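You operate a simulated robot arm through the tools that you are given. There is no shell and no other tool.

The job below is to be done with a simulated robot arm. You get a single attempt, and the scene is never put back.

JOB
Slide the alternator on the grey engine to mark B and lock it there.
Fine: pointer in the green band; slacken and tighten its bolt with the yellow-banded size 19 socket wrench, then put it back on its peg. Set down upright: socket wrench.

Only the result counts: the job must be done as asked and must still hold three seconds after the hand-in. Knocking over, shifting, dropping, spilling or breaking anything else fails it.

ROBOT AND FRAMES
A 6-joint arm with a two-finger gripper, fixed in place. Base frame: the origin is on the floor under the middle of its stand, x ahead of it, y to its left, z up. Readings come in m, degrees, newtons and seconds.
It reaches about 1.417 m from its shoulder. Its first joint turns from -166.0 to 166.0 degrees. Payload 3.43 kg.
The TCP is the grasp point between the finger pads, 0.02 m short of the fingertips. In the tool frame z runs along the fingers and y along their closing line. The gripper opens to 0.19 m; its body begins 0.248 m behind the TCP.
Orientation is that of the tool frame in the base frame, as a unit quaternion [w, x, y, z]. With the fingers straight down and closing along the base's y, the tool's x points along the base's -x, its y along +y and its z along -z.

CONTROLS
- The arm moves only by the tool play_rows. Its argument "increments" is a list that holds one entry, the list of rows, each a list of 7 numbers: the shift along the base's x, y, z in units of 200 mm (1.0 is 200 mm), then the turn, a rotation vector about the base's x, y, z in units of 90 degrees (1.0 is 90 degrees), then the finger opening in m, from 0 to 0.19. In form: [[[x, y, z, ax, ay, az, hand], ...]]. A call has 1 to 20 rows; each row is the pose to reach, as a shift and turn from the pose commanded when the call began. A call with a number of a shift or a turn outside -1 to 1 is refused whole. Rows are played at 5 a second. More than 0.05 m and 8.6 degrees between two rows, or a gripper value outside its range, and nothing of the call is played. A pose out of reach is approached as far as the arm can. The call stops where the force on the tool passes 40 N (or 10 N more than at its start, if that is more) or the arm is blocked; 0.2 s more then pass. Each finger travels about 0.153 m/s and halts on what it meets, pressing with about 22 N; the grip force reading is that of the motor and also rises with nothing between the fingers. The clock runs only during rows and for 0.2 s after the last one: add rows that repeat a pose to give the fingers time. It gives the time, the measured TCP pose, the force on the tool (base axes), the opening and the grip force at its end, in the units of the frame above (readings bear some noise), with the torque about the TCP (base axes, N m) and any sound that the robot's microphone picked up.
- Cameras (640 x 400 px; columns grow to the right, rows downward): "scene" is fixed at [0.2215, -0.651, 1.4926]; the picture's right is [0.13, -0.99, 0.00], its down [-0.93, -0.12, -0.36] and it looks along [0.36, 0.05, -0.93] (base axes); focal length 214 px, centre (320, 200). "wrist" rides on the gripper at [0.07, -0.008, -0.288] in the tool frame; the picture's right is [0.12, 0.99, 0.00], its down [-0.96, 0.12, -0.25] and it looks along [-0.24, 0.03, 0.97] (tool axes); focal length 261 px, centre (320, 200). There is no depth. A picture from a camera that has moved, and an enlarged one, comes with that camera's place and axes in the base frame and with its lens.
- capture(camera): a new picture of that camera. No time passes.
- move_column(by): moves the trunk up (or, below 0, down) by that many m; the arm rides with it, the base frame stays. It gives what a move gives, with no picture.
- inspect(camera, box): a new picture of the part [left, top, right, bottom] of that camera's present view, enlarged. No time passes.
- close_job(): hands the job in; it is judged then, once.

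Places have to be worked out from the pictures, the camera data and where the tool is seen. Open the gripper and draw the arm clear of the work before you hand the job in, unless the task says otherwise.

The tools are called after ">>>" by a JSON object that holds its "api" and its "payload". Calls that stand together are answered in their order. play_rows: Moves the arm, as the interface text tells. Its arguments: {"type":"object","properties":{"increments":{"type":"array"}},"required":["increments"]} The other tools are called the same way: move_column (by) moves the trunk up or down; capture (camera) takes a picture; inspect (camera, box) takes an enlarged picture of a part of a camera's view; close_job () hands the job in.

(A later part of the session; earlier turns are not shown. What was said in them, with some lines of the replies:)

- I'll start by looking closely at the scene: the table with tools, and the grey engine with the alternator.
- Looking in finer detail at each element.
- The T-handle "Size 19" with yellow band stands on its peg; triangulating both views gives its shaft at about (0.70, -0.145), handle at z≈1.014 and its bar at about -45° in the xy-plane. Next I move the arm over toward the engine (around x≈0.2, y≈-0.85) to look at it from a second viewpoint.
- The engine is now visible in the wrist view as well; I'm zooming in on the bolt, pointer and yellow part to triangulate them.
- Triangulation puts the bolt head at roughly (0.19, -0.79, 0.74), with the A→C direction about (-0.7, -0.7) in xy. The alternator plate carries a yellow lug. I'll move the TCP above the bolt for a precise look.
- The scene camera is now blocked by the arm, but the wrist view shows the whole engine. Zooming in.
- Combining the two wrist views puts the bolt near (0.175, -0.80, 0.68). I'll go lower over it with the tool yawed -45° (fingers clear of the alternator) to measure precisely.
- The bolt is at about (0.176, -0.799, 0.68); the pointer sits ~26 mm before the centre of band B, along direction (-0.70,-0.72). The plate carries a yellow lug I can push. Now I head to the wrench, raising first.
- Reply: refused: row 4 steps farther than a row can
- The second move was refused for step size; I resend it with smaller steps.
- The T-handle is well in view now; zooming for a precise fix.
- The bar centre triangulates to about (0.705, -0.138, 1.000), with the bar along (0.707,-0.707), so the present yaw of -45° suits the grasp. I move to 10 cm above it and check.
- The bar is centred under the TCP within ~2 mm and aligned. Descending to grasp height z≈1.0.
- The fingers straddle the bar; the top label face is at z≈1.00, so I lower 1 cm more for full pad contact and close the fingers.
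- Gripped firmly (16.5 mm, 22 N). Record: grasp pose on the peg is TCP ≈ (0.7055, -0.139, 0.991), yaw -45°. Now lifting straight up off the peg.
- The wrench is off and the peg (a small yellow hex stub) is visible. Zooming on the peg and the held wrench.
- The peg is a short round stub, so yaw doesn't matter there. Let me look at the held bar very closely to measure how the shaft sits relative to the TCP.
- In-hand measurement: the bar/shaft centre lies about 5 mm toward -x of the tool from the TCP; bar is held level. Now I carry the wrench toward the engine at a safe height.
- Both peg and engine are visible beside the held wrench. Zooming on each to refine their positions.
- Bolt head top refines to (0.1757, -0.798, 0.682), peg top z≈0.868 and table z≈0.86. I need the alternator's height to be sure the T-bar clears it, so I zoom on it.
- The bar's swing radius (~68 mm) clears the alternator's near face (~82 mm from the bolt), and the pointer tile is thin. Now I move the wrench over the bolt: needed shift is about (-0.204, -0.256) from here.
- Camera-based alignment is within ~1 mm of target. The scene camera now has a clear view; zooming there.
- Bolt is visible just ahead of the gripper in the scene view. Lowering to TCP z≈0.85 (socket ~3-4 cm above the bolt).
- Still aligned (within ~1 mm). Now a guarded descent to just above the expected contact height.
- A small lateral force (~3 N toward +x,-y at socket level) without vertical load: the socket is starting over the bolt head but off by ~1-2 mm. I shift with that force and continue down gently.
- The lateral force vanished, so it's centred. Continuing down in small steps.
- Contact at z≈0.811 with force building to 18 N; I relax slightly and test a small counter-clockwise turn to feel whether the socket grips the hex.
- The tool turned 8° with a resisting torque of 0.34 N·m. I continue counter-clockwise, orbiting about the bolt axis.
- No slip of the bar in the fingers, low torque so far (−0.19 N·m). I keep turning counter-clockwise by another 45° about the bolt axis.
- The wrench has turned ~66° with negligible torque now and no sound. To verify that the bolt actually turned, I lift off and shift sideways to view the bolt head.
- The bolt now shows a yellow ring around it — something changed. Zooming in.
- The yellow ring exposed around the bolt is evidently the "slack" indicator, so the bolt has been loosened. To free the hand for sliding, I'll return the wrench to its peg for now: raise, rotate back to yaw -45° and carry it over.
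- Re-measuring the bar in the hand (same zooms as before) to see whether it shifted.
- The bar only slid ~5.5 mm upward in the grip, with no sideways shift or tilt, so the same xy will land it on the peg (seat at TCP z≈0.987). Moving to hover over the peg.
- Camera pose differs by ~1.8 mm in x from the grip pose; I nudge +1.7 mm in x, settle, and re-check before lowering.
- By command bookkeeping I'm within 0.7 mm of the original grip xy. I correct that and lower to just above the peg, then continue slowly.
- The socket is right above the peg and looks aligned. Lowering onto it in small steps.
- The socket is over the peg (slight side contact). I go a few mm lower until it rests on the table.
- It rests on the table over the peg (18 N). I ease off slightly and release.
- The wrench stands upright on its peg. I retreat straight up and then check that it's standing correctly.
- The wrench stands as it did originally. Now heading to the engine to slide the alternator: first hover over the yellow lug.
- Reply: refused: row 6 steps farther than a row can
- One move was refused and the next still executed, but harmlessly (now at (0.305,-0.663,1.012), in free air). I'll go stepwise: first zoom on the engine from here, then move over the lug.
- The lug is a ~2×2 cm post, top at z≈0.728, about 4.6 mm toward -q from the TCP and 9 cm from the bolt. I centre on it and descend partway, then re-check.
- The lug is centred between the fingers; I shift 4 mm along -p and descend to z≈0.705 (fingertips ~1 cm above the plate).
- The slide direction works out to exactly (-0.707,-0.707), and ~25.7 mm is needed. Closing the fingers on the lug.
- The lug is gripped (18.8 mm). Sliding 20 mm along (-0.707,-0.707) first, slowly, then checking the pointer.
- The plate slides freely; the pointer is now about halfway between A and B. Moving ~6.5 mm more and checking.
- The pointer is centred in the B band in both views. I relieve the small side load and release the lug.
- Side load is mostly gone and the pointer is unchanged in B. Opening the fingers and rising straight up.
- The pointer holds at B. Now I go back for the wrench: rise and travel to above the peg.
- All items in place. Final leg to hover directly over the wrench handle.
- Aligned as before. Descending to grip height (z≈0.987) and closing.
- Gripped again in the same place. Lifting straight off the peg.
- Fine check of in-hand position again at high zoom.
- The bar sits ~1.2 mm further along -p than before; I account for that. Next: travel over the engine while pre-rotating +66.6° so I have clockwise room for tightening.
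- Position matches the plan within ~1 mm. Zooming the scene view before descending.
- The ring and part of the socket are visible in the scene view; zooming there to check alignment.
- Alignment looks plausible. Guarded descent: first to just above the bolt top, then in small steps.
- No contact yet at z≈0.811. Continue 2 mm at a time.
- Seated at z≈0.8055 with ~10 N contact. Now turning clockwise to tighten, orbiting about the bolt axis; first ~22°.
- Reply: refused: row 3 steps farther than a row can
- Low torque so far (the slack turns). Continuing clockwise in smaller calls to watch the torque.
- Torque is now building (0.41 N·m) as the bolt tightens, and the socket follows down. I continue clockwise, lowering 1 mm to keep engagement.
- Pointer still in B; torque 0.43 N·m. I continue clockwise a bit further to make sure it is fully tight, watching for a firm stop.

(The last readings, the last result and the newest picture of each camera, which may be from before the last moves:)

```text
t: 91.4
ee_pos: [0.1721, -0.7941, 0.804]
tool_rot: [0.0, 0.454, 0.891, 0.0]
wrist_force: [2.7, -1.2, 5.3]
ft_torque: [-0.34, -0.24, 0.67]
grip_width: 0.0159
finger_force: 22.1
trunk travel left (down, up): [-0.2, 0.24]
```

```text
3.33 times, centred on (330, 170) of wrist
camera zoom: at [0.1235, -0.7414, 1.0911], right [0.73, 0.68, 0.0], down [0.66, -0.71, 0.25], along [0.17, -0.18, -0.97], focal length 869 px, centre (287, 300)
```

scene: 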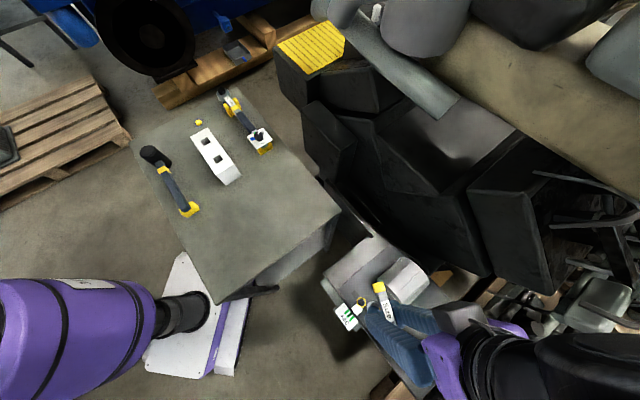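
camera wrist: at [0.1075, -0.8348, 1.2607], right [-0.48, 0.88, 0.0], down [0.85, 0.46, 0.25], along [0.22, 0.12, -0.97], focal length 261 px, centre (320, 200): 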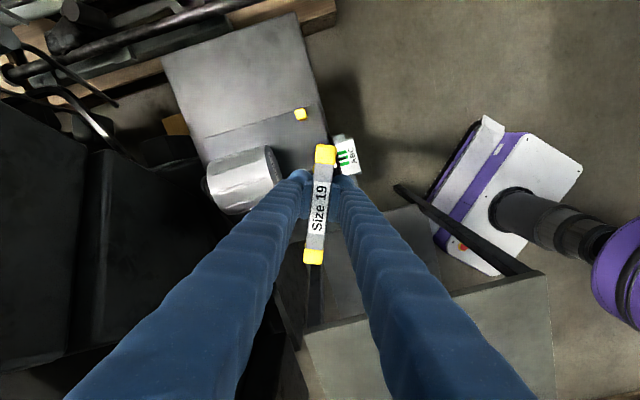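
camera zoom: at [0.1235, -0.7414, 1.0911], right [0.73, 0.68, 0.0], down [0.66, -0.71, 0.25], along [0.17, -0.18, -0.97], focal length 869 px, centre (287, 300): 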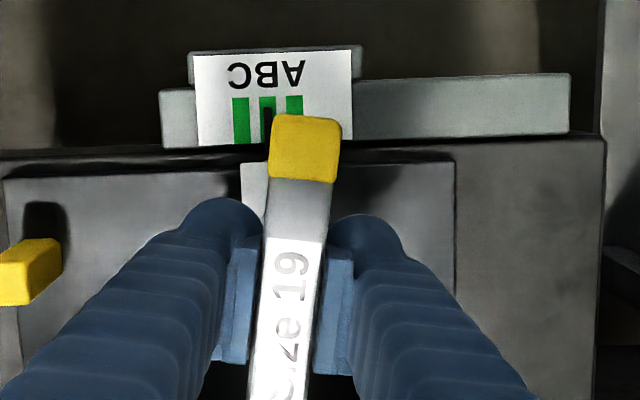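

Torque rises to 0.67 N·m. Another 9° clockwise with a lateral correction.

>>> {"api": "play_rows", "payload": {"increments": [[[0.003, 0, 0, 0, 0, -0.035, 0], [0.005, 0, 0, 0, 0, -0.07, 0], [0.0075, 0, 0, 0, 0, -0.1, 0], [0.0075, 0, 0, 0, 0, -0.1, 0]]]}}

>>> {"api": "inspect", "payload": {"camera": "wrist", "box": [260, 110, 400, 230]}}

```text
t: 92.4
ee_pos: [0.1726, -0.7936, 0.8034]
tool_rot: [0.001, 0.522, 0.853, 0.0]
wrist_force: [-1.4, 2.2, 2.7]
ft_torque: [0.2, 0.14, 0.89]
grip_width: 0.016
finger_force: 21.6
trunk travel left (down, up): [-0.2, 0.24]
```

```text
3.33 times, centred on (330, 170) of wrist
camera zoom: at [0.1337, -0.7346, 1.091], right [0.83, 0.56, 0.0], down [0.54, -0.81, 0.25], along [0.14, -0.21, -0.97], focal length 869 px, centre (287, 300)
```

zoom: 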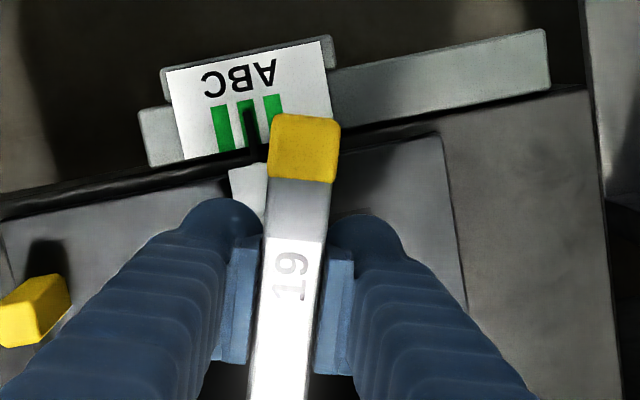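

Torque keeps rising (0.89 N·m). One more 9° increment, then I'll lift off and check the ring indicator.

>>> {"api": "play_rows", "payload": {"increments": [[[0.001, 0.003, 0, 0, 0, -0.035, 0], [0.002, 0.004, 0, 0, 0, -0.07, 0], [0.0025, 0.005, 0, 0, 0, -0.1, 0], [0.0025, 0.005, 0, 0, 0, -0.1, 0]]]}}

>>> {"api": "inspect", "payload": {"camera": "wrist", "box": [260, 110, 400, 230]}}

```text
t: 93.4
ee_pos: [0.1733, -0.7933, 0.8035]
tool_rot: [0.0, 0.587, 0.809, 0.0]
wrist_force: [0.3, -0.3, 1.9]
ft_torque: [-0.08, 0.01, 1.01]
grip_width: 0.0173
finger_force: 21.8
trunk travel left (down, up): [-0.2, 0.24]
```

```text
3.33 times, centred on (330, 170) of wrist
camera zoom: at [0.1443, -0.7287, 1.0909], right [0.91, 0.42, 0.0], down [0.41, -0.88, 0.25], along [0.1, -0.23, -0.97], focal length 869 px, centre (287, 300)
```

zoom: 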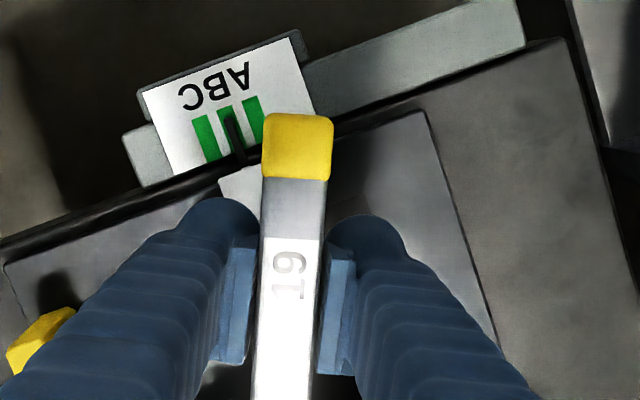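

Torque has saturated at ~1.0 N·m and the bar begins to twist in the fingers — the bolt is firmly tight. I unwind a few degrees just to relieve the torsion.

>>> {"api": "play_rows", "payload": {"increments": [[[0, 0, 0, 0, 0, 0.02, 0], [0, 0, 0, 0, 0, 0.035, 0], [0, 0, 0, 0, 0, 0.035, 0]]]}}

```text
t: 94.2
ee_pos: [0.1736, -0.7935, 0.8036]
tool_rot: [-0.001, 0.566, 0.824, 0.0]
wrist_force: [1.8, -2.1, 3.2]
ft_torque: [-0.14, -0.14, 0.74]
grip_width: 0.016
finger_force: 22.2
trunk travel left (down, up): [-0.2, 0.24]
```

Torque dropped to 0.74; unwinding ~6° more to get near zero without loosening.

>>> {"api": "play_rows", "payload": {"increments": [[[0, 0, 0, 0, 0, 0.025, 0], [0, 0, 0, 0, 0, 0.05, 0], [0, 0, 0, 0, 0, 0.065, 0], [0, 0, 0, 0, 0, 0.065, 0]]]}}

```text
t: 95.2
ee_pos: [0.1727, -0.7926, 0.803]
tool_rot: [0.0, 0.522, 0.853, 0.0]
wrist_force: [-1.3, 1.7, 4.8]
ft_torque: [0.16, 0.08, -0.64]
grip_width: 0.0158
finger_force: 21.9
trunk travel left (down, up): [-0.2, 0.24]
```

Overshot slightly (−0.64 N·m in the loosening sense). I re-tighten clockwise back to the firm stop, then unwind less.

>>> {"api": "play_rows", "payload": {"increments": [[[0, 0, 0, 0, 0, -0.04, 0], [0, 0, 0, 0, 0, -0.08, 0], [0, 0, 0, 0, 0, -0.11, 0], [0, 0, 0, 0, 0, -0.11, 0]]]}}

>>> {"api": "inspect", "payload": {"camera": "wrist", "box": [260, 110, 400, 230]}}

```text
t: 96.2
ee_pos: [0.1735, -0.793, 0.8025]
tool_rot: [0.0, 0.595, 0.804, 0.0]
wrist_force: [-0.1, 0.7, 4.2]
ft_torque: [-0.01, -0.04, 0.98]
grip_width: 0.0182
finger_force: 22.0
trunk travel left (down, up): [-0.2, 0.24]
```

```text
3.33 times, centred on (330, 170) of wrist
camera zoom: at [0.1451, -0.7274, 1.0906], right [0.91, 0.41, 0.0], down [0.39, -0.89, 0.25], along [0.1, -0.23, -0.97], focal length 869 px, centre (287, 300)
```

zoom: 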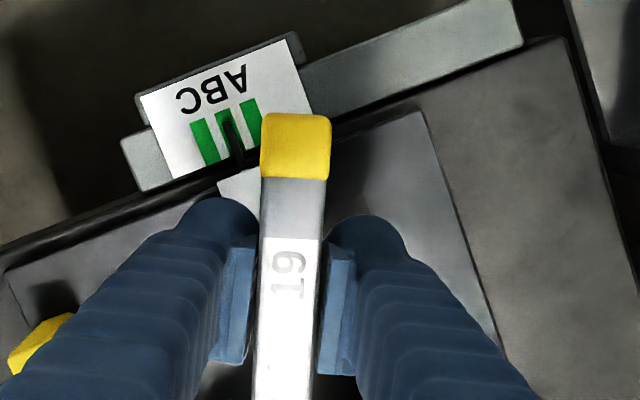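

Back at the firm limit (0.98 N·m). Now a smaller unwind to reach near-zero torque.

>>> {"api": "play_rows", "payload": {"increments": [[[0, 0, 0, 0, 0, 0.025, 0], [0, 0, 0, 0, 0, 0.05, 0], [0, 0, 0, 0, 0, 0.058, 0], [0, 0, 0, 0, 0, 0.058, 0]]]}}

```text
t: 97.2
ee_pos: [0.1732, -0.7928, 0.8031]
tool_rot: [0.0, 0.557, 0.831, -0.001]
wrist_force: [0.3, -0.5, -1.3]
ft_torque: [0.03, 0.02, 0.36]
grip_width: 0.0158
finger_force: 21.9
trunk travel left (down, up): [-0.2, 0.24]
```

Torque is down to 0.36 N·m. I unwind a touch more, lift the wrench off, and shift aside to look at the bolt and pointer.

>>> {"api": "play_rows", "payload": {"increments": [[[0, 0, 0, 0, 0, 0.012, 0], [0, 0, 0.05, 0, 0, 0.012, 0], [0, 0, 0.12, 0, 0, 0.012, 0], [0, 0, 0.25, 0, 0, 0.012, 0], [0, 0, 0.4, 0, 0, 0.012, 0], [0, 0, 0.55, 0, 0, 0.012, 0], [0, 0.2, 0.6, 0, 0, 0.012, 0], [0, 0.4, 0.6, 0, 0, 0.012, 0], [0, 0.6, 0.6, 0, 0, 0.012, 0], [0, 0.6, 0.6, 0, 0, 0.012, 0]]]}}

>>> {"api": "capture", "payload": {"camera": "wrist"}}

>>> {"api": "capture", "payload": {"camera": "scene"}}

```text
t: 99.4
ee_pos: [0.174, -0.6708, 0.9238]
tool_rot: [0.0, 0.548, 0.836, 0.0]
wrist_force: [0.3, 0.3, -2.9]
ft_torque: [-0.09, 0.06, 0.03]
grip_width: 0.0155
finger_force: 21.6
trunk travel left (down, up): [-0.2, 0.24]
```

```text
taken
camera wrist: at [0.1384, -0.6088, 1.211], right [0.86, 0.5, 0.0], down [0.49, -0.84, 0.25], along [0.12, -0.21, -0.97], focal length 261 px, centre (320, 200)
```

wrist: 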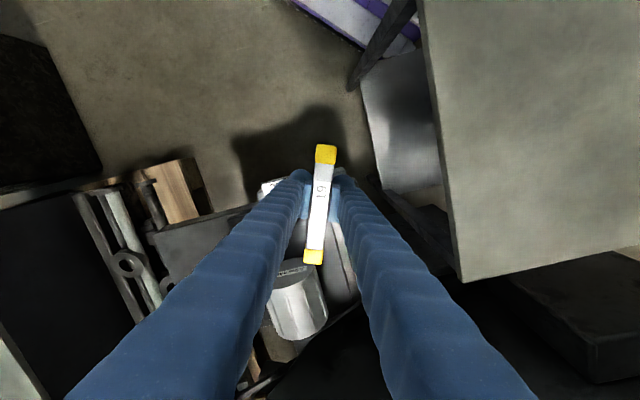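

```text
taken
```

scene: 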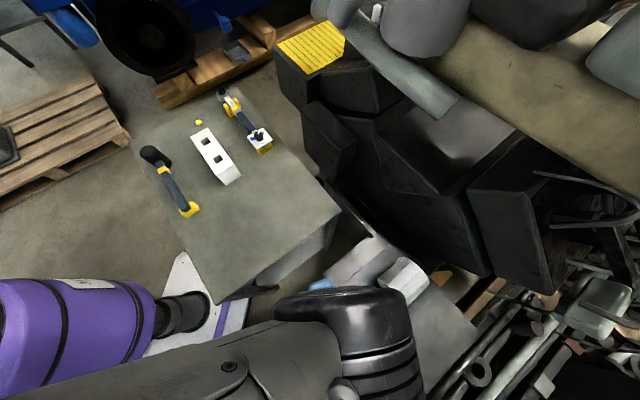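

The bolt is hidden from here; I continue upward along the return path while rotating back to yaw -45°, then look back.

>>> {"api": "play_rows", "payload": {"increments": [[[0.08, 0.033, 0.16, 0, 0, 0.04, 0], [0.166, 0.066, 0.33, 0, 0, 0.08, 0], [0.25, 0.1, 0.5, 0, 0, 0.12, 0], [0.333, 0.133, 0.667, 0, 0, 0.16, 0], [0.416, 0.166, 0.833, 0, 0, 0.2, 0], [0.5, 0.2, 1.0, 0, 0, 0.24, 0], [0.5, 0.2, 1.0, 0, 0, 0.24, 0]]]}}

>>> {"api": "capture", "payload": {"camera": "wrist"}}

>>> {"api": "capture", "payload": {"camera": "scene"}}

```text
t: 101.0
ee_pos: [0.2742, -0.6343, 1.1241]
tool_rot: [0.0, 0.383, 0.924, -0.001]
wrist_force: [0.4, -0.3, -3.1]
ft_torque: [-0.06, 0.06, 0.0]
grip_width: 0.0156
finger_force: 22.0
trunk travel left (down, up): [-0.2, 0.24]
```

```text
taken
camera wrist: at [0.219, -0.5897, 1.4116], right [0.62, 0.79, 0.0], down [0.76, -0.6, 0.25], along [0.19, -0.15, -0.97], focal length 261 px, centre (320, 200)
```

wrist: 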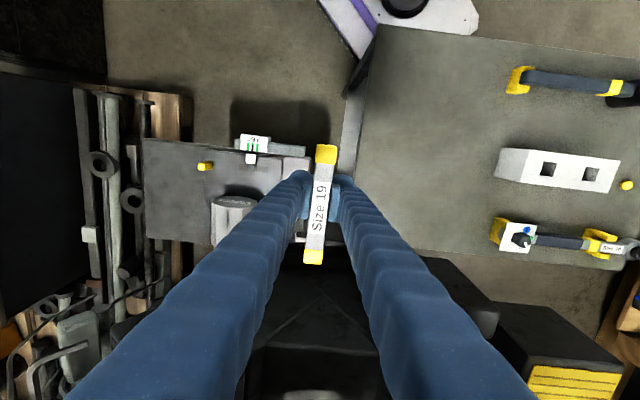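

```text
taken
```

scene: 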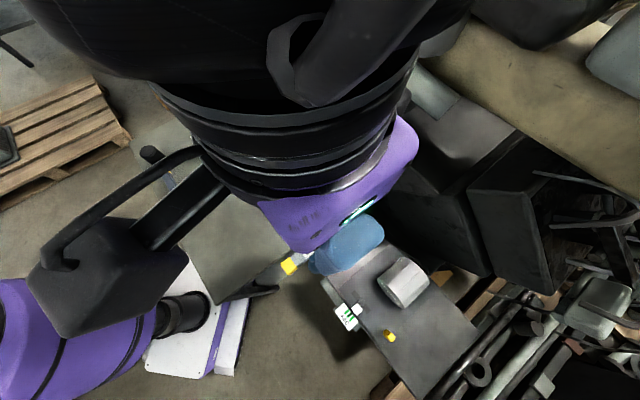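

Now the bolt area is visible in both views. Zooming.

>>> {"api": "inspect", "payload": {"camera": "wrist", "box": [220, 120, 300, 185]}}

>>> {"api": "inspect", "payload": {"camera": "scene", "box": [330, 290, 380, 330]}}

```text
6.15 times, centred on (260, 152) of wrist
camera zoom: at [0.219, -0.5897, 1.4116], right [0.62, 0.79, 0.0], down [0.76, -0.6, 0.25], along [0.19, -0.15, -0.97], focal length 1604 px, centre (689, 492)
```

zoom: 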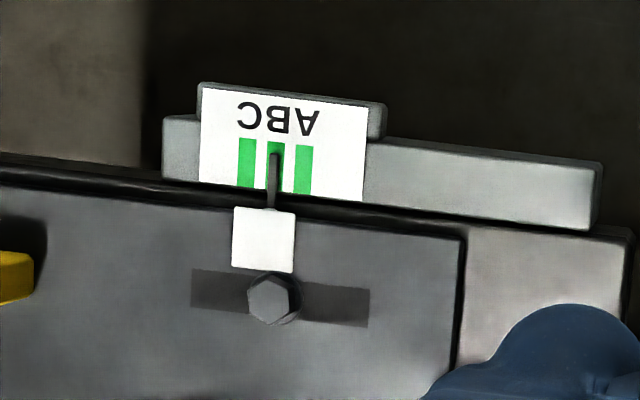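

```text
10.00 times, centred on (355, 310) of scene
camera zoom: at [0.2215, -0.651, 1.4926], right [0.13, -0.99, 0.0], down [-0.93, -0.12, -0.36], along [0.36, 0.05, -0.93], focal length 2145 px, centre (-30, -900)
```

zoom: 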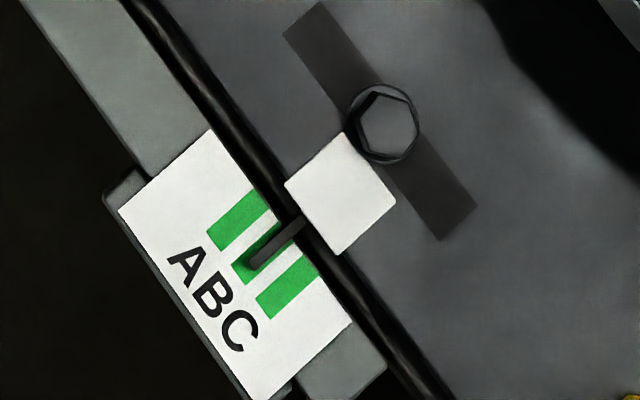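

The yellow ring has vanished – the bolt is tight – and the pointer sits in the B band. Now I check the in-hand wrench position before returning it to the peg.

>>> {"api": "inspect", "payload": {"camera": "wrist", "box": [290, 135, 350, 185]}}

>>> {"api": "inspect", "payload": {"camera": "wrist", "box": [290, 220, 350, 270]}}

```text
8.00 times, centred on (320, 160) of wrist
camera zoom: at [0.219, -0.5897, 1.4116], right [0.62, 0.79, 0.0], down [0.76, -0.6, 0.25], along [0.19, -0.15, -0.97], focal length 2085 px, centre (320, 520)
```

zoom: 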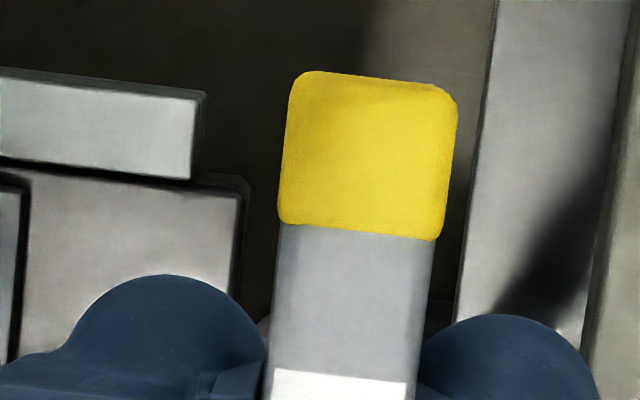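

```text
8.00 times, centred on (320, 245) of wrist
camera zoom: at [0.219, -0.5897, 1.4116], right [0.62, 0.79, 0.0], down [0.76, -0.6, 0.25], along [0.19, -0.15, -0.97], focal length 2085 px, centre (320, -160)
```

zoom: 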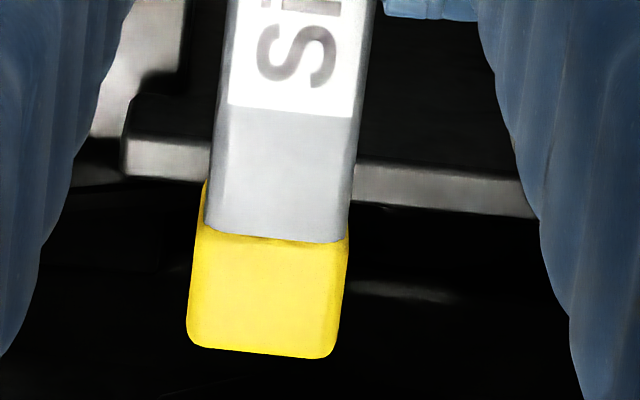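

In-hand position is unchanged since the last pick-up, so the same peg pose applies. Carrying the wrench back toward the peg.

>>> {"api": "play_rows", "payload": {"increments": [[[0.125, 0.142, 0.04, 0, 0, 0, 0], [0.25, 0.283, 0.08, 0, 0, 0, 0], [0.375, 0.425, 0.12, 0, 0, 0, 0], [0.5, 0.567, 0.16, 0, 0, 0, 0], [0.625, 0.708, 0.2, 0, 0, 0, 0], [0.75, 0.85, 0.2, 0, 0, 0, 0]]]}}

>>> {"api": "play_rows", "payload": {"increments": [[[0.125, 0.142, 0, 0, 0, 0, 0], [0.25, 0.283, 0, 0, 0, 0, 0], [0.375, 0.425, 0, 0, 0, 0, 0], [0.5, 0.567, 0, 0, 0, 0, 0], [0.625, 0.708, 0, 0, 0, 0, 0], [0.75, 0.85, 0, 0, 0, 0, 0]]]}}

>>> {"api": "play_rows", "payload": {"increments": [[[0.1638, 0.1934, 0, 0, 0, 0, 0], [0.3276, 0.3868, 0, 0, 0, 0, 0], [0.4914, 0.58, -0.1, 0, 0, 0, 0], [0.6553, 0.7737, -0.25, 0, 0, 0, 0], [0.6553, 0.7737, -0.45, 0, 0, 0, 0], [0.6553, 0.7737, -0.6, 0, 0, 0, 0], [0.6553, 0.7737, -0.6, 0, 0, 0, 0], [0.6553, 0.7737, -0.6, 0, 0, 0, 0]]]}}

>>> {"api": "inspect", "payload": {"camera": "scene", "box": [150, 70, 230, 140]}}

>>> {"api": "capture", "payload": {"camera": "wrist"}}

```text
t: 102.4
ee_pos: [0.4261, -0.4623, 1.164]
tool_rot: [0.0, 0.382, 0.924, 0.0]
wrist_force: [0.1, 0.3, -2.5]
ft_torque: [0.02, 0.05, 0.01]
grip_width: 0.0157
finger_force: 22.0
trunk travel left (down, up): [-0.2, 0.24]
```

```text
t: 103.8
ee_pos: [0.5744, -0.2921, 1.1655]
tool_rot: [0.0, 0.383, 0.924, 0.0]
wrist_force: [-0.4, -0.7, -2.6]
ft_torque: [0.03, 0.05, -0.01]
grip_width: 0.0157
finger_force: 21.9
trunk travel left (down, up): [-0.2, 0.24]
```

```text
refused: row 1 steps farther than a row can; nothing moved
```

```text
5.71 times, centred on (190, 105) of scene
camera zoom: at [0.2215, -0.651, 1.4926], right [0.13, -0.99, 0.0], down [-0.93, -0.12, -0.36], along [0.36, 0.05, -0.93], focal length 1226 px, centre (1063, 743)
```

zoom: 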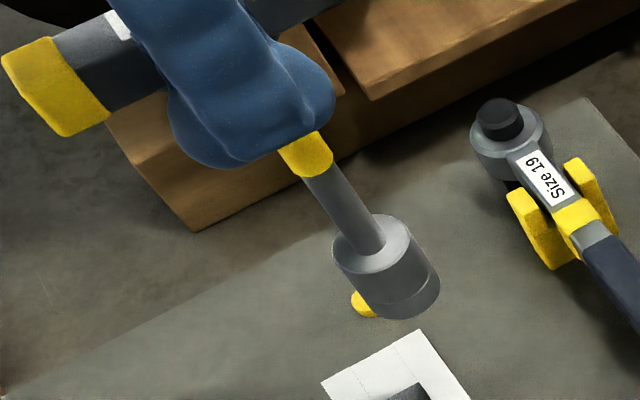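

```text
taken
camera wrist: at [0.5197, -0.2475, 1.452], right [0.62, 0.79, 0.0], down [0.76, -0.6, 0.25], along [0.19, -0.15, -0.97], focal length 261 px, centre (320, 200)
```

wrist: 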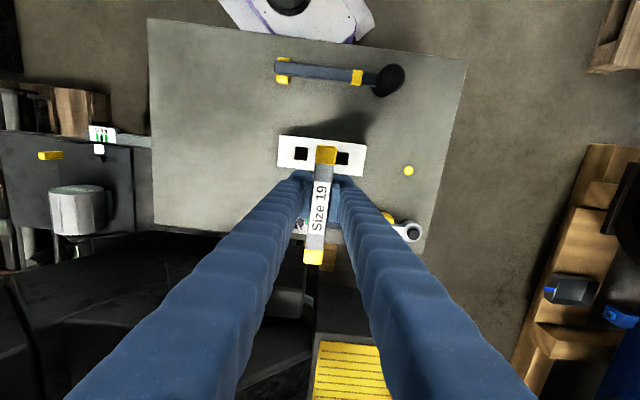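

The last move was refused for step size; resending with smaller steps: traverse at height, then lower.

>>> {"api": "play_rows", "payload": {"increments": [[[0.12, 0.142, 0, 0, 0, 0, 0], [0.24, 0.2834, 0, 0, 0, 0, 0], [0.36, 0.425, 0, 0, 0, 0, 0], [0.48, 0.567, 0, 0, 0, 0, 0], [0.57, 0.67, 0, 0, 0, 0, 0], [0.6553, 0.7737, 0, 0, 0, 0, 0], [0.6553, 0.7737, -0.2, 0, 0, 0, 0], [0.6553, 0.7737, -0.4, 0, 0, 0, 0], [0.6553, 0.7737, -0.6, 0, 0, 0, 0], [0.6553, 0.7737, -0.6, 0, 0, 0, 0], [0.6553, 0.7737, -0.6, 0, 0, 0, 0]]]}}

>>> {"api": "inspect", "payload": {"camera": "scene", "box": [150, 70, 230, 140]}}

>>> {"api": "inspect", "payload": {"camera": "wrist", "box": [260, 110, 400, 230]}}

```text
t: 106.2
ee_pos: [0.7044, -0.1377, 1.0409]
tool_rot: [-0.001, 0.383, 0.924, -0.001]
wrist_force: [0.0, 0.3, -3.7]
ft_torque: [0.0, 0.02, 0.01]
grip_width: 0.0156
finger_force: 22.2
trunk travel left (down, up): [-0.2, 0.24]
```

```text
5.71 times, centred on (190, 105) of scene
camera zoom: at [0.2215, -0.651, 1.4926], right [0.13, -0.99, 0.0], down [-0.93, -0.12, -0.36], along [0.36, 0.05, -0.93], focal length 1226 px, centre (1063, 743)
```

zoom: 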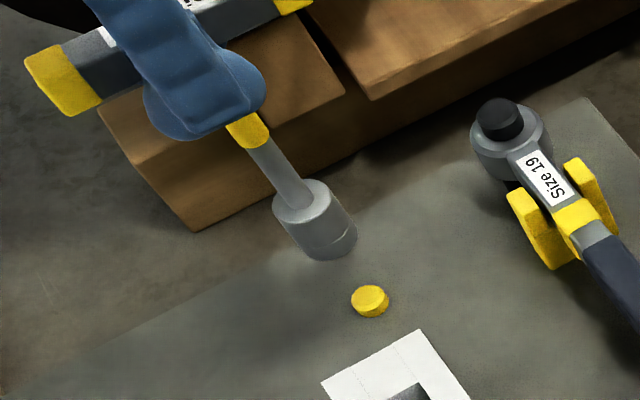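

```text
3.33 times, centred on (330, 170) of wrist
camera zoom: at [0.6502, -0.094, 1.3279], right [0.62, 0.79, 0.0], down [0.76, -0.6, 0.25], along [0.19, -0.15, -0.97], focal length 869 px, centre (287, 300)
```

zoom: 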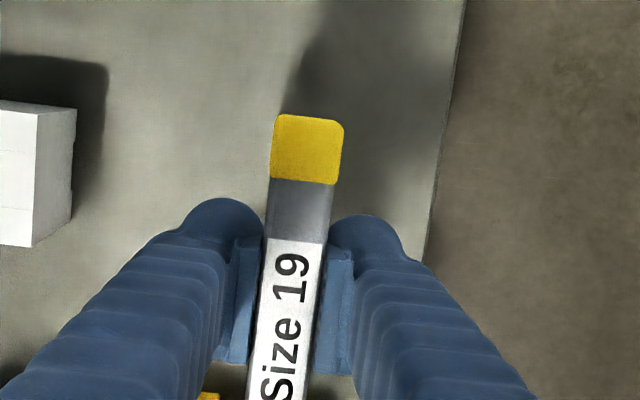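

Hovering at the known xy; lowering to just above the peg.

>>> {"api": "play_rows", "payload": {"increments": [[[0, 0, -0.09, 0, 0, 0, 0], [0, 0, -0.175, 0, 0, 0, 0], [0, 0, -0.175, 0, 0, 0, 0], [0, 0, -0.175, 0, 0, 0, 0]]]}}

>>> {"api": "inspect", "payload": {"camera": "scene", "box": [170, 95, 215, 130]}}

```text
t: 107.2
ee_pos: [0.7048, -0.1374, 1.0057]
tool_rot: [0.0, 0.382, 0.924, -0.001]
wrist_force: [0.5, 0.0, -4.4]
ft_torque: [0.0, 0.01, 0.01]
grip_width: 0.0154
finger_force: 21.9
trunk travel left (down, up): [-0.2, 0.24]
```

```text
11.43 times, centred on (192, 112) of scene
camera zoom: at [0.2215, -0.651, 1.4926], right [0.13, -0.99, 0.0], down [-0.93, -0.12, -0.36], along [0.36, 0.05, -0.93], focal length 2451 px, centre (1777, 1200)
```

zoom: 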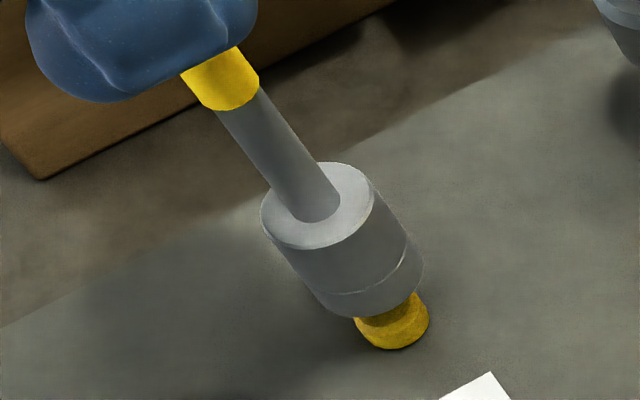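

The socket is over the peg, perhaps ~1–2 mm off toward -p; I shift +p by 1 mm and lower gently.

>>> {"api": "play_rows", "payload": {"increments": [[[-0.0035, 0.0035, -0.02, 0, 0, 0, 0], [-0.0035, 0.0035, -0.04, 0, 0, 0, 0], [-0.0035, 0.0035, -0.06, 0, 0, 0, 0], [-0.0035, 0.0035, -0.06, 0, 0, 0, 0]]]}}

>>> {"api": "play_rows", "payload": {"increments": [[[0, 0, -0.01, 0, 0, 0, 0], [0, 0, -0.02, 0, 0, 0, 0], [0, 0, -0.03, 0, 0, 0, 0], [0, 0, -0.03, 0, 0, 0, 0]]]}}

>>> {"api": "inspect", "payload": {"camera": "scene", "box": [170, 95, 215, 130]}}

```text
t: 108.2
ee_pos: [0.7041, -0.1373, 0.9949]
tool_rot: [0.001, 0.382, 0.924, 0.0]
wrist_force: [-0.7, 0.3, -3.4]
ft_torque: [0.01, 0.04, 0.0]
grip_width: 0.0156
finger_force: 22.1
trunk travel left (down, up): [-0.2, 0.24]
```

```text
t: 109.2
ee_pos: [0.7048, -0.1377, 0.9885]
tool_rot: [0.001, 0.383, 0.924, 0.0]
wrist_force: [-0.3, -0.4, -3.0]
ft_torque: [0.05, 0.02, 0.0]
grip_width: 0.0157
finger_force: 21.5
trunk travel left (down, up): [-0.2, 0.24]
```

```text
11.43 times, centred on (192, 112) of scene
camera zoom: at [0.2215, -0.651, 1.4926], right [0.13, -0.99, 0.0], down [-0.93, -0.12, -0.36], along [0.36, 0.05, -0.93], focal length 2451 px, centre (1777, 1200)
```

zoom: 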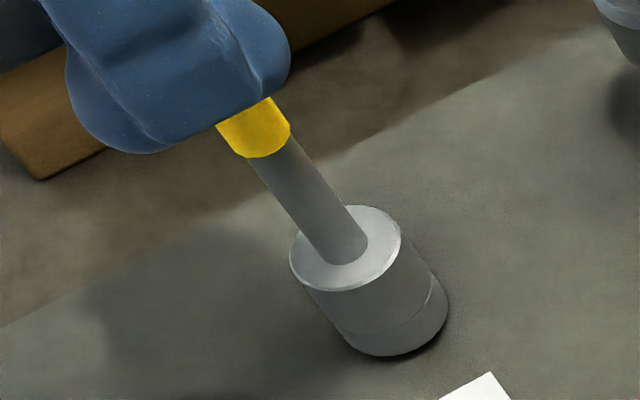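

It's over the peg with no side load. Lowering the last millimetres to contact.

>>> {"api": "play_rows", "payload": {"increments": [[[0, 0, -0.008, 0, 0, 0, 0], [0, 0, -0.014, 0, 0, 0, 0], [0, 0, -0.014, 0, 0, 0, 0]]]}}

```text
t: 110.0
ee_pos: [0.705, -0.136, 0.9877]
tool_rot: [-0.001, 0.383, 0.924, 0.001]
wrist_force: [-0.9, 1.0, -0.5]
ft_torque: [0.11, 0.14, 0.02]
grip_width: 0.0156
finger_force: 22.0
trunk travel left (down, up): [-0.2, 0.24]
```

Just touching (weight transferred). A further 0.8 mm to be firmly seated, then ease and release.

>>> {"api": "play_rows", "payload": {"increments": [[[0, 0, -0.004, 0, 0, 0, 0], [0, 0, -0.004, 0, 0, 0, 0]]]}}

>>> {"api": "play_rows", "payload": {"increments": [[[0, 0, 0.001, 0, 0, 0, 0], [0, 0, 0.001, 0, 0, 0, 0.02], [0, 0, 0.001, 0, 0, 0, 0.04], [0, 0, 0.001, 0, 0, 0, 0.07], [0, 0, 0.001, 0, 0, 0, 0.07]]]}}

>>> {"api": "inspect", "payload": {"camera": "scene", "box": [130, 50, 230, 140]}}

>>> {"api": "inspect", "payload": {"camera": "wrist", "box": [230, 120, 410, 280]}}

```text
t: 110.6
ee_pos: [0.7045, -0.1371, 0.9868]
tool_rot: [0.0, 0.383, 0.924, 0.0]
wrist_force: [-1.2, 1.3, 6.5]
ft_torque: [0.13, 0.05, -0.01]
grip_width: 0.0157
finger_force: 21.9
trunk travel left (down, up): [-0.2, 0.24]
```

```text
t: 111.8
ee_pos: [0.7041, -0.1389, 0.9868]
tool_rot: [0.0, 0.382, 0.924, 0.0]
wrist_force: [-1.0, -0.2, -1.1]
ft_torque: [0.02, 0.01, -0.02]
grip_width: 0.0699
finger_force: 0.0
trunk travel left (down, up): [-0.2, 0.24]
```

```text
4.44 times, centred on (180, 95) of scene
camera zoom: at [0.2215, -0.651, 1.4926], right [0.13, -0.99, 0.0], down [-0.93, -0.12, -0.36], along [0.36, 0.05, -0.93], focal length 953 px, centre (942, 667)
```

zoom: 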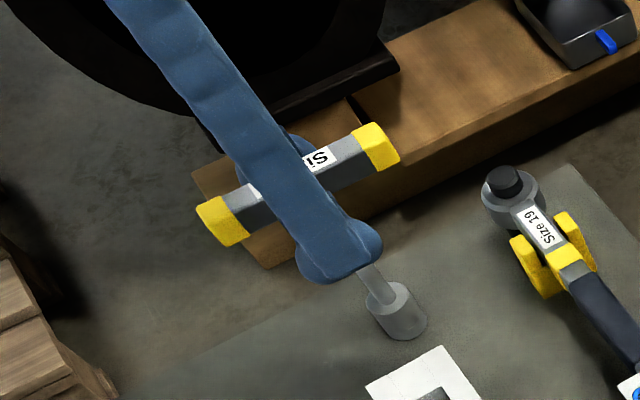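

```text
2.50 times, centred on (320, 200) of wrist
camera zoom: at [0.6493, -0.0929, 1.2737], right [0.62, 0.79, 0.0], down [0.76, -0.6, 0.25], along [0.19, -0.15, -0.97], focal length 652 px, centre (320, 200)
```

zoom: 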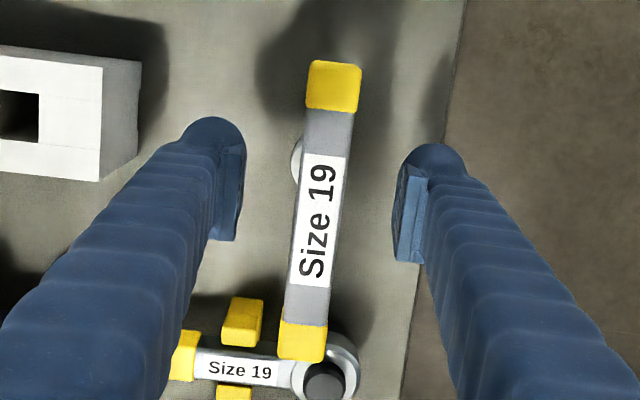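

Released and standing. Now I retreat straight up, then clear of the work, and inspect the final state.

>>> {"api": "play_rows", "payload": {"increments": [[[0, 0, 0.15, 0, 0, 0, 0.07], [0, 0, 0.35, 0, 0, 0, 0.07], [0, 0, 0.55, 0, 0, 0, 0.07], [0, 0, 0.75, 0, 0, 0, 0.07], [0, 0, 0.95, 0, 0, 0, 0.07], [-0.15, -0.15, 1.0, 0, 0, 0, 0.1], [-0.3, -0.3, 1.0, 0, 0, 0, 0.12], [-0.45, -0.45, 1.0, 0, 0, 0, 0.15], [-0.6, -0.6, 1.0, 0, 0, 0, 0.15], [-0.6, -0.6, 1.0, 0, 0, 0, 0.15]]]}}

>>> {"api": "capture", "payload": {"camera": "scene"}}

>>> {"api": "inspect", "payload": {"camera": "scene", "box": [145, 70, 225, 150]}}

>>> {"api": "inspect", "payload": {"camera": "scene", "box": [330, 280, 400, 335]}}

```text
t: 114.0
ee_pos: [0.5844, -0.2552, 1.1853]
tool_rot: [-0.001, 0.383, 0.924, 0.001]
wrist_force: [0.1, -0.1, -0.4]
ft_torque: [0.09, 0.02, 0.01]
grip_width: 0.1499
finger_force: 0.1
trunk travel left (down, up): [-0.2, 0.24]
```

```text
taken
```

scene: 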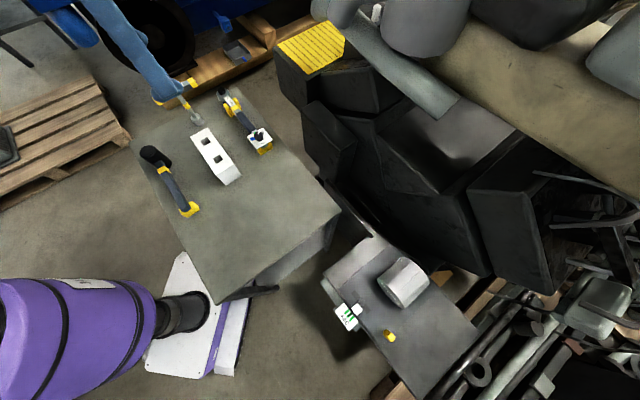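

```text
5.00 times, centred on (185, 110) of scene
camera zoom: at [0.2215, -0.651, 1.4926], right [0.13, -0.99, 0.0], down [-0.93, -0.12, -0.36], along [0.36, 0.05, -0.93], focal length 1072 px, centre (995, 650)
```

zoom: 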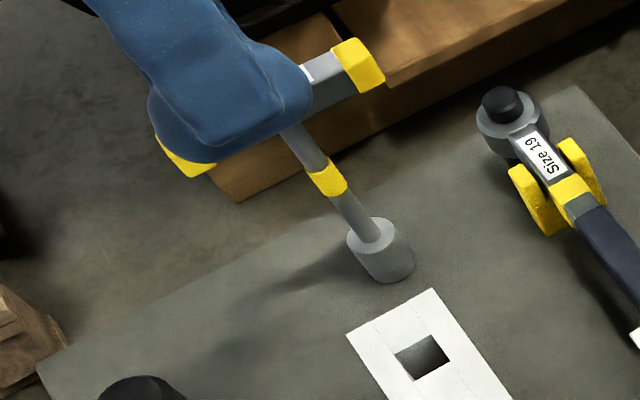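

```text
7.27 times, centred on (365, 308) of scene
camera zoom: at [0.2215, -0.651, 1.4926], right [0.13, -0.99, 0.0], down [-0.93, -0.12, -0.36], along [0.36, 0.05, -0.93], focal length 1560 px, centre (-7, -582)
```

zoom: 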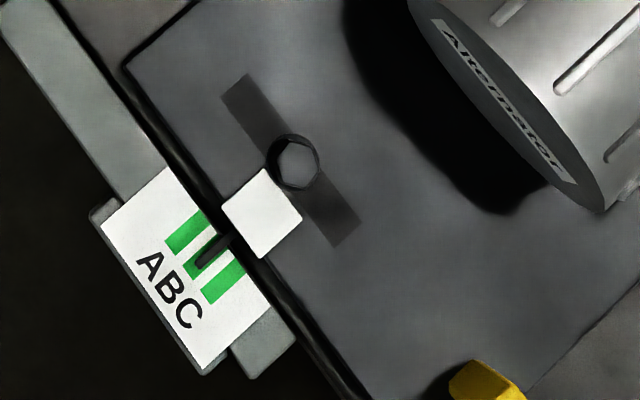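

Pointer in B, no yellow ring at the bolt, wrench on its peg. I move the arm well clear toward its start area and do a last check.

>>> {"api": "play_rows", "payload": {"increments": [[[0, -0.2, 0, 0, 0, 0, 0.17], [0, -0.4, 0, 0, 0, 0, 0.19], [0, -0.6, 0, 0, 0, 0, 0.19], [0, -0.8, 0, 0, 0, 0, 0.19], [0, -1.0, 0, 0, 0, 0, 0.19], [0, -1.0, 0, 0, 0, 0, 0.19], [0, -1.0, 0, 0, 0, 0, 0.19], [0, -1.0, 0, 0, 0, 0, 0.19]]]}}

>>> {"api": "capture", "payload": {"camera": "wrist"}}

>>> {"api": "capture", "payload": {"camera": "scene"}}

>>> {"api": "inspect", "payload": {"camera": "scene", "box": [130, 60, 290, 230]}}

>>> {"api": "inspect", "payload": {"camera": "wrist", "box": [0, 80, 160, 240]}}

```text
t: 115.8
ee_pos: [0.5838, -0.4553, 1.1884]
tool_rot: [0.0, 0.383, 0.924, 0.0]
wrist_force: [-0.9, -0.4, 0.1]
ft_torque: [0.02, 0.01, -0.01]
grip_width: 0.19
finger_force: 0.1
trunk travel left (down, up): [-0.2, 0.24]
```

```text
taken
camera wrist: at [0.5293, -0.412, 1.4749], right [0.62, 0.79, 0.0], down [0.76, -0.6, 0.25], along [0.19, -0.15, -0.97], focal length 261 px, centre (320, 200)
```

wrist: 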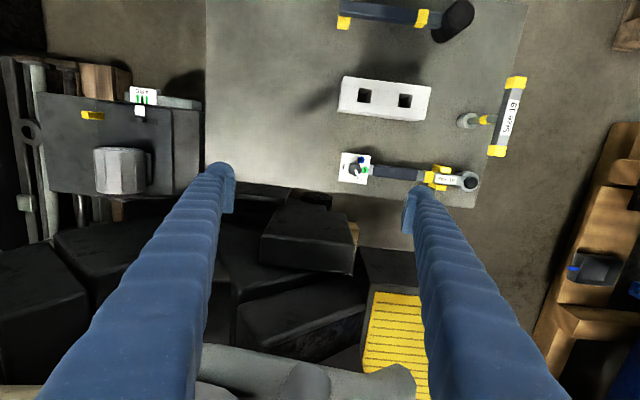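

```text
taken
```

scene: 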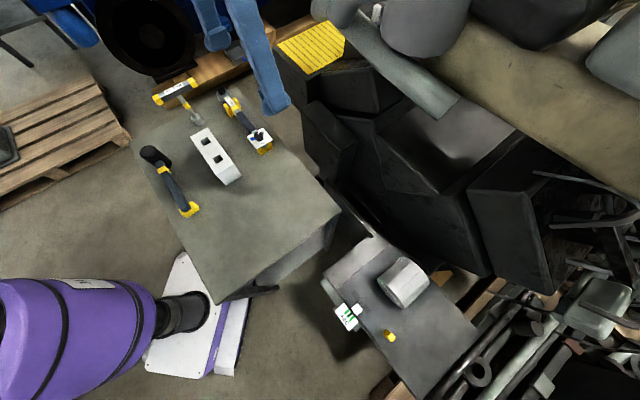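

```text
2.35 times, centred on (210, 145) of scene
camera zoom: at [0.2215, -0.651, 1.4926], right [0.13, -0.99, 0.0], down [-0.93, -0.12, -0.36], along [0.36, 0.05, -0.93], focal length 505 px, centre (579, 329)
```

zoom: 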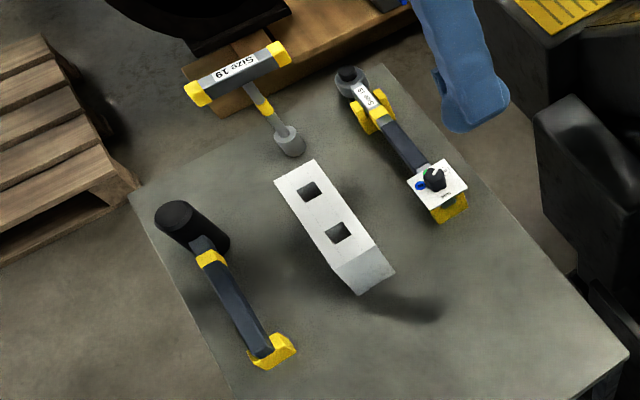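

```text
2.50 times, centred on (80, 160) of wrist
camera zoom: at [0.5293, -0.412, 1.4749], right [0.62, 0.79, 0.0], down [0.76, -0.6, 0.25], along [0.19, -0.15, -0.97], focal length 652 px, centre (920, 300)
```

zoom: 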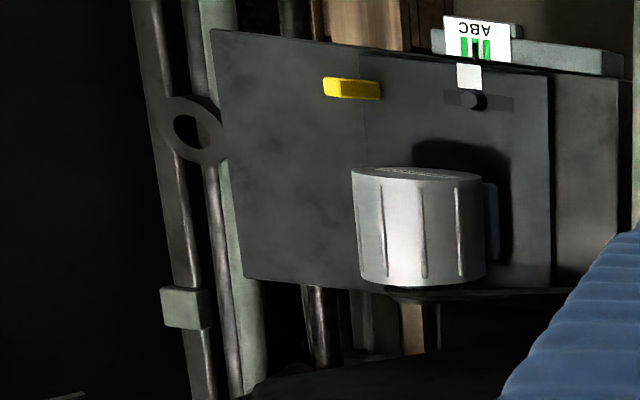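

The final pictures show the wrench upright on its peg, the pointer in green band B, and no slack ring at the bolt. The other items are where they were, and the arm is clear with the gripper open, so I'm handing the job in.

>>> {"api": "close_job", "payload": {}}

```text
The job is handed in.
```

The alternator is at mark B with its bolt tightened, and I've handed the job in. I haven't seen the verdict.

- **Position:** the pointer sat in the green B band in both camera views, roughly 1 mm from its centre. It stayed there after the bolt was tightened.
- **Bolt:** I slackened it about 66° with the size 19 T-handle wrench. After sliding the alternator, I tightened it until the torque levelled off at about 1 N·m and the handle began to twist in the fingers. A yellow ring that appeared around the bolt when it was slack was gone afterwards, which I took to mean it is locked.
- **Wrench:** it is standing upright on its peg. I also put it back there partway through, so the gripper was free to slide the alternator by the yellow post on its plate.
- **Surroundings:** nothing else looked moved in the last pictures. The arm is clear with the gripper open.
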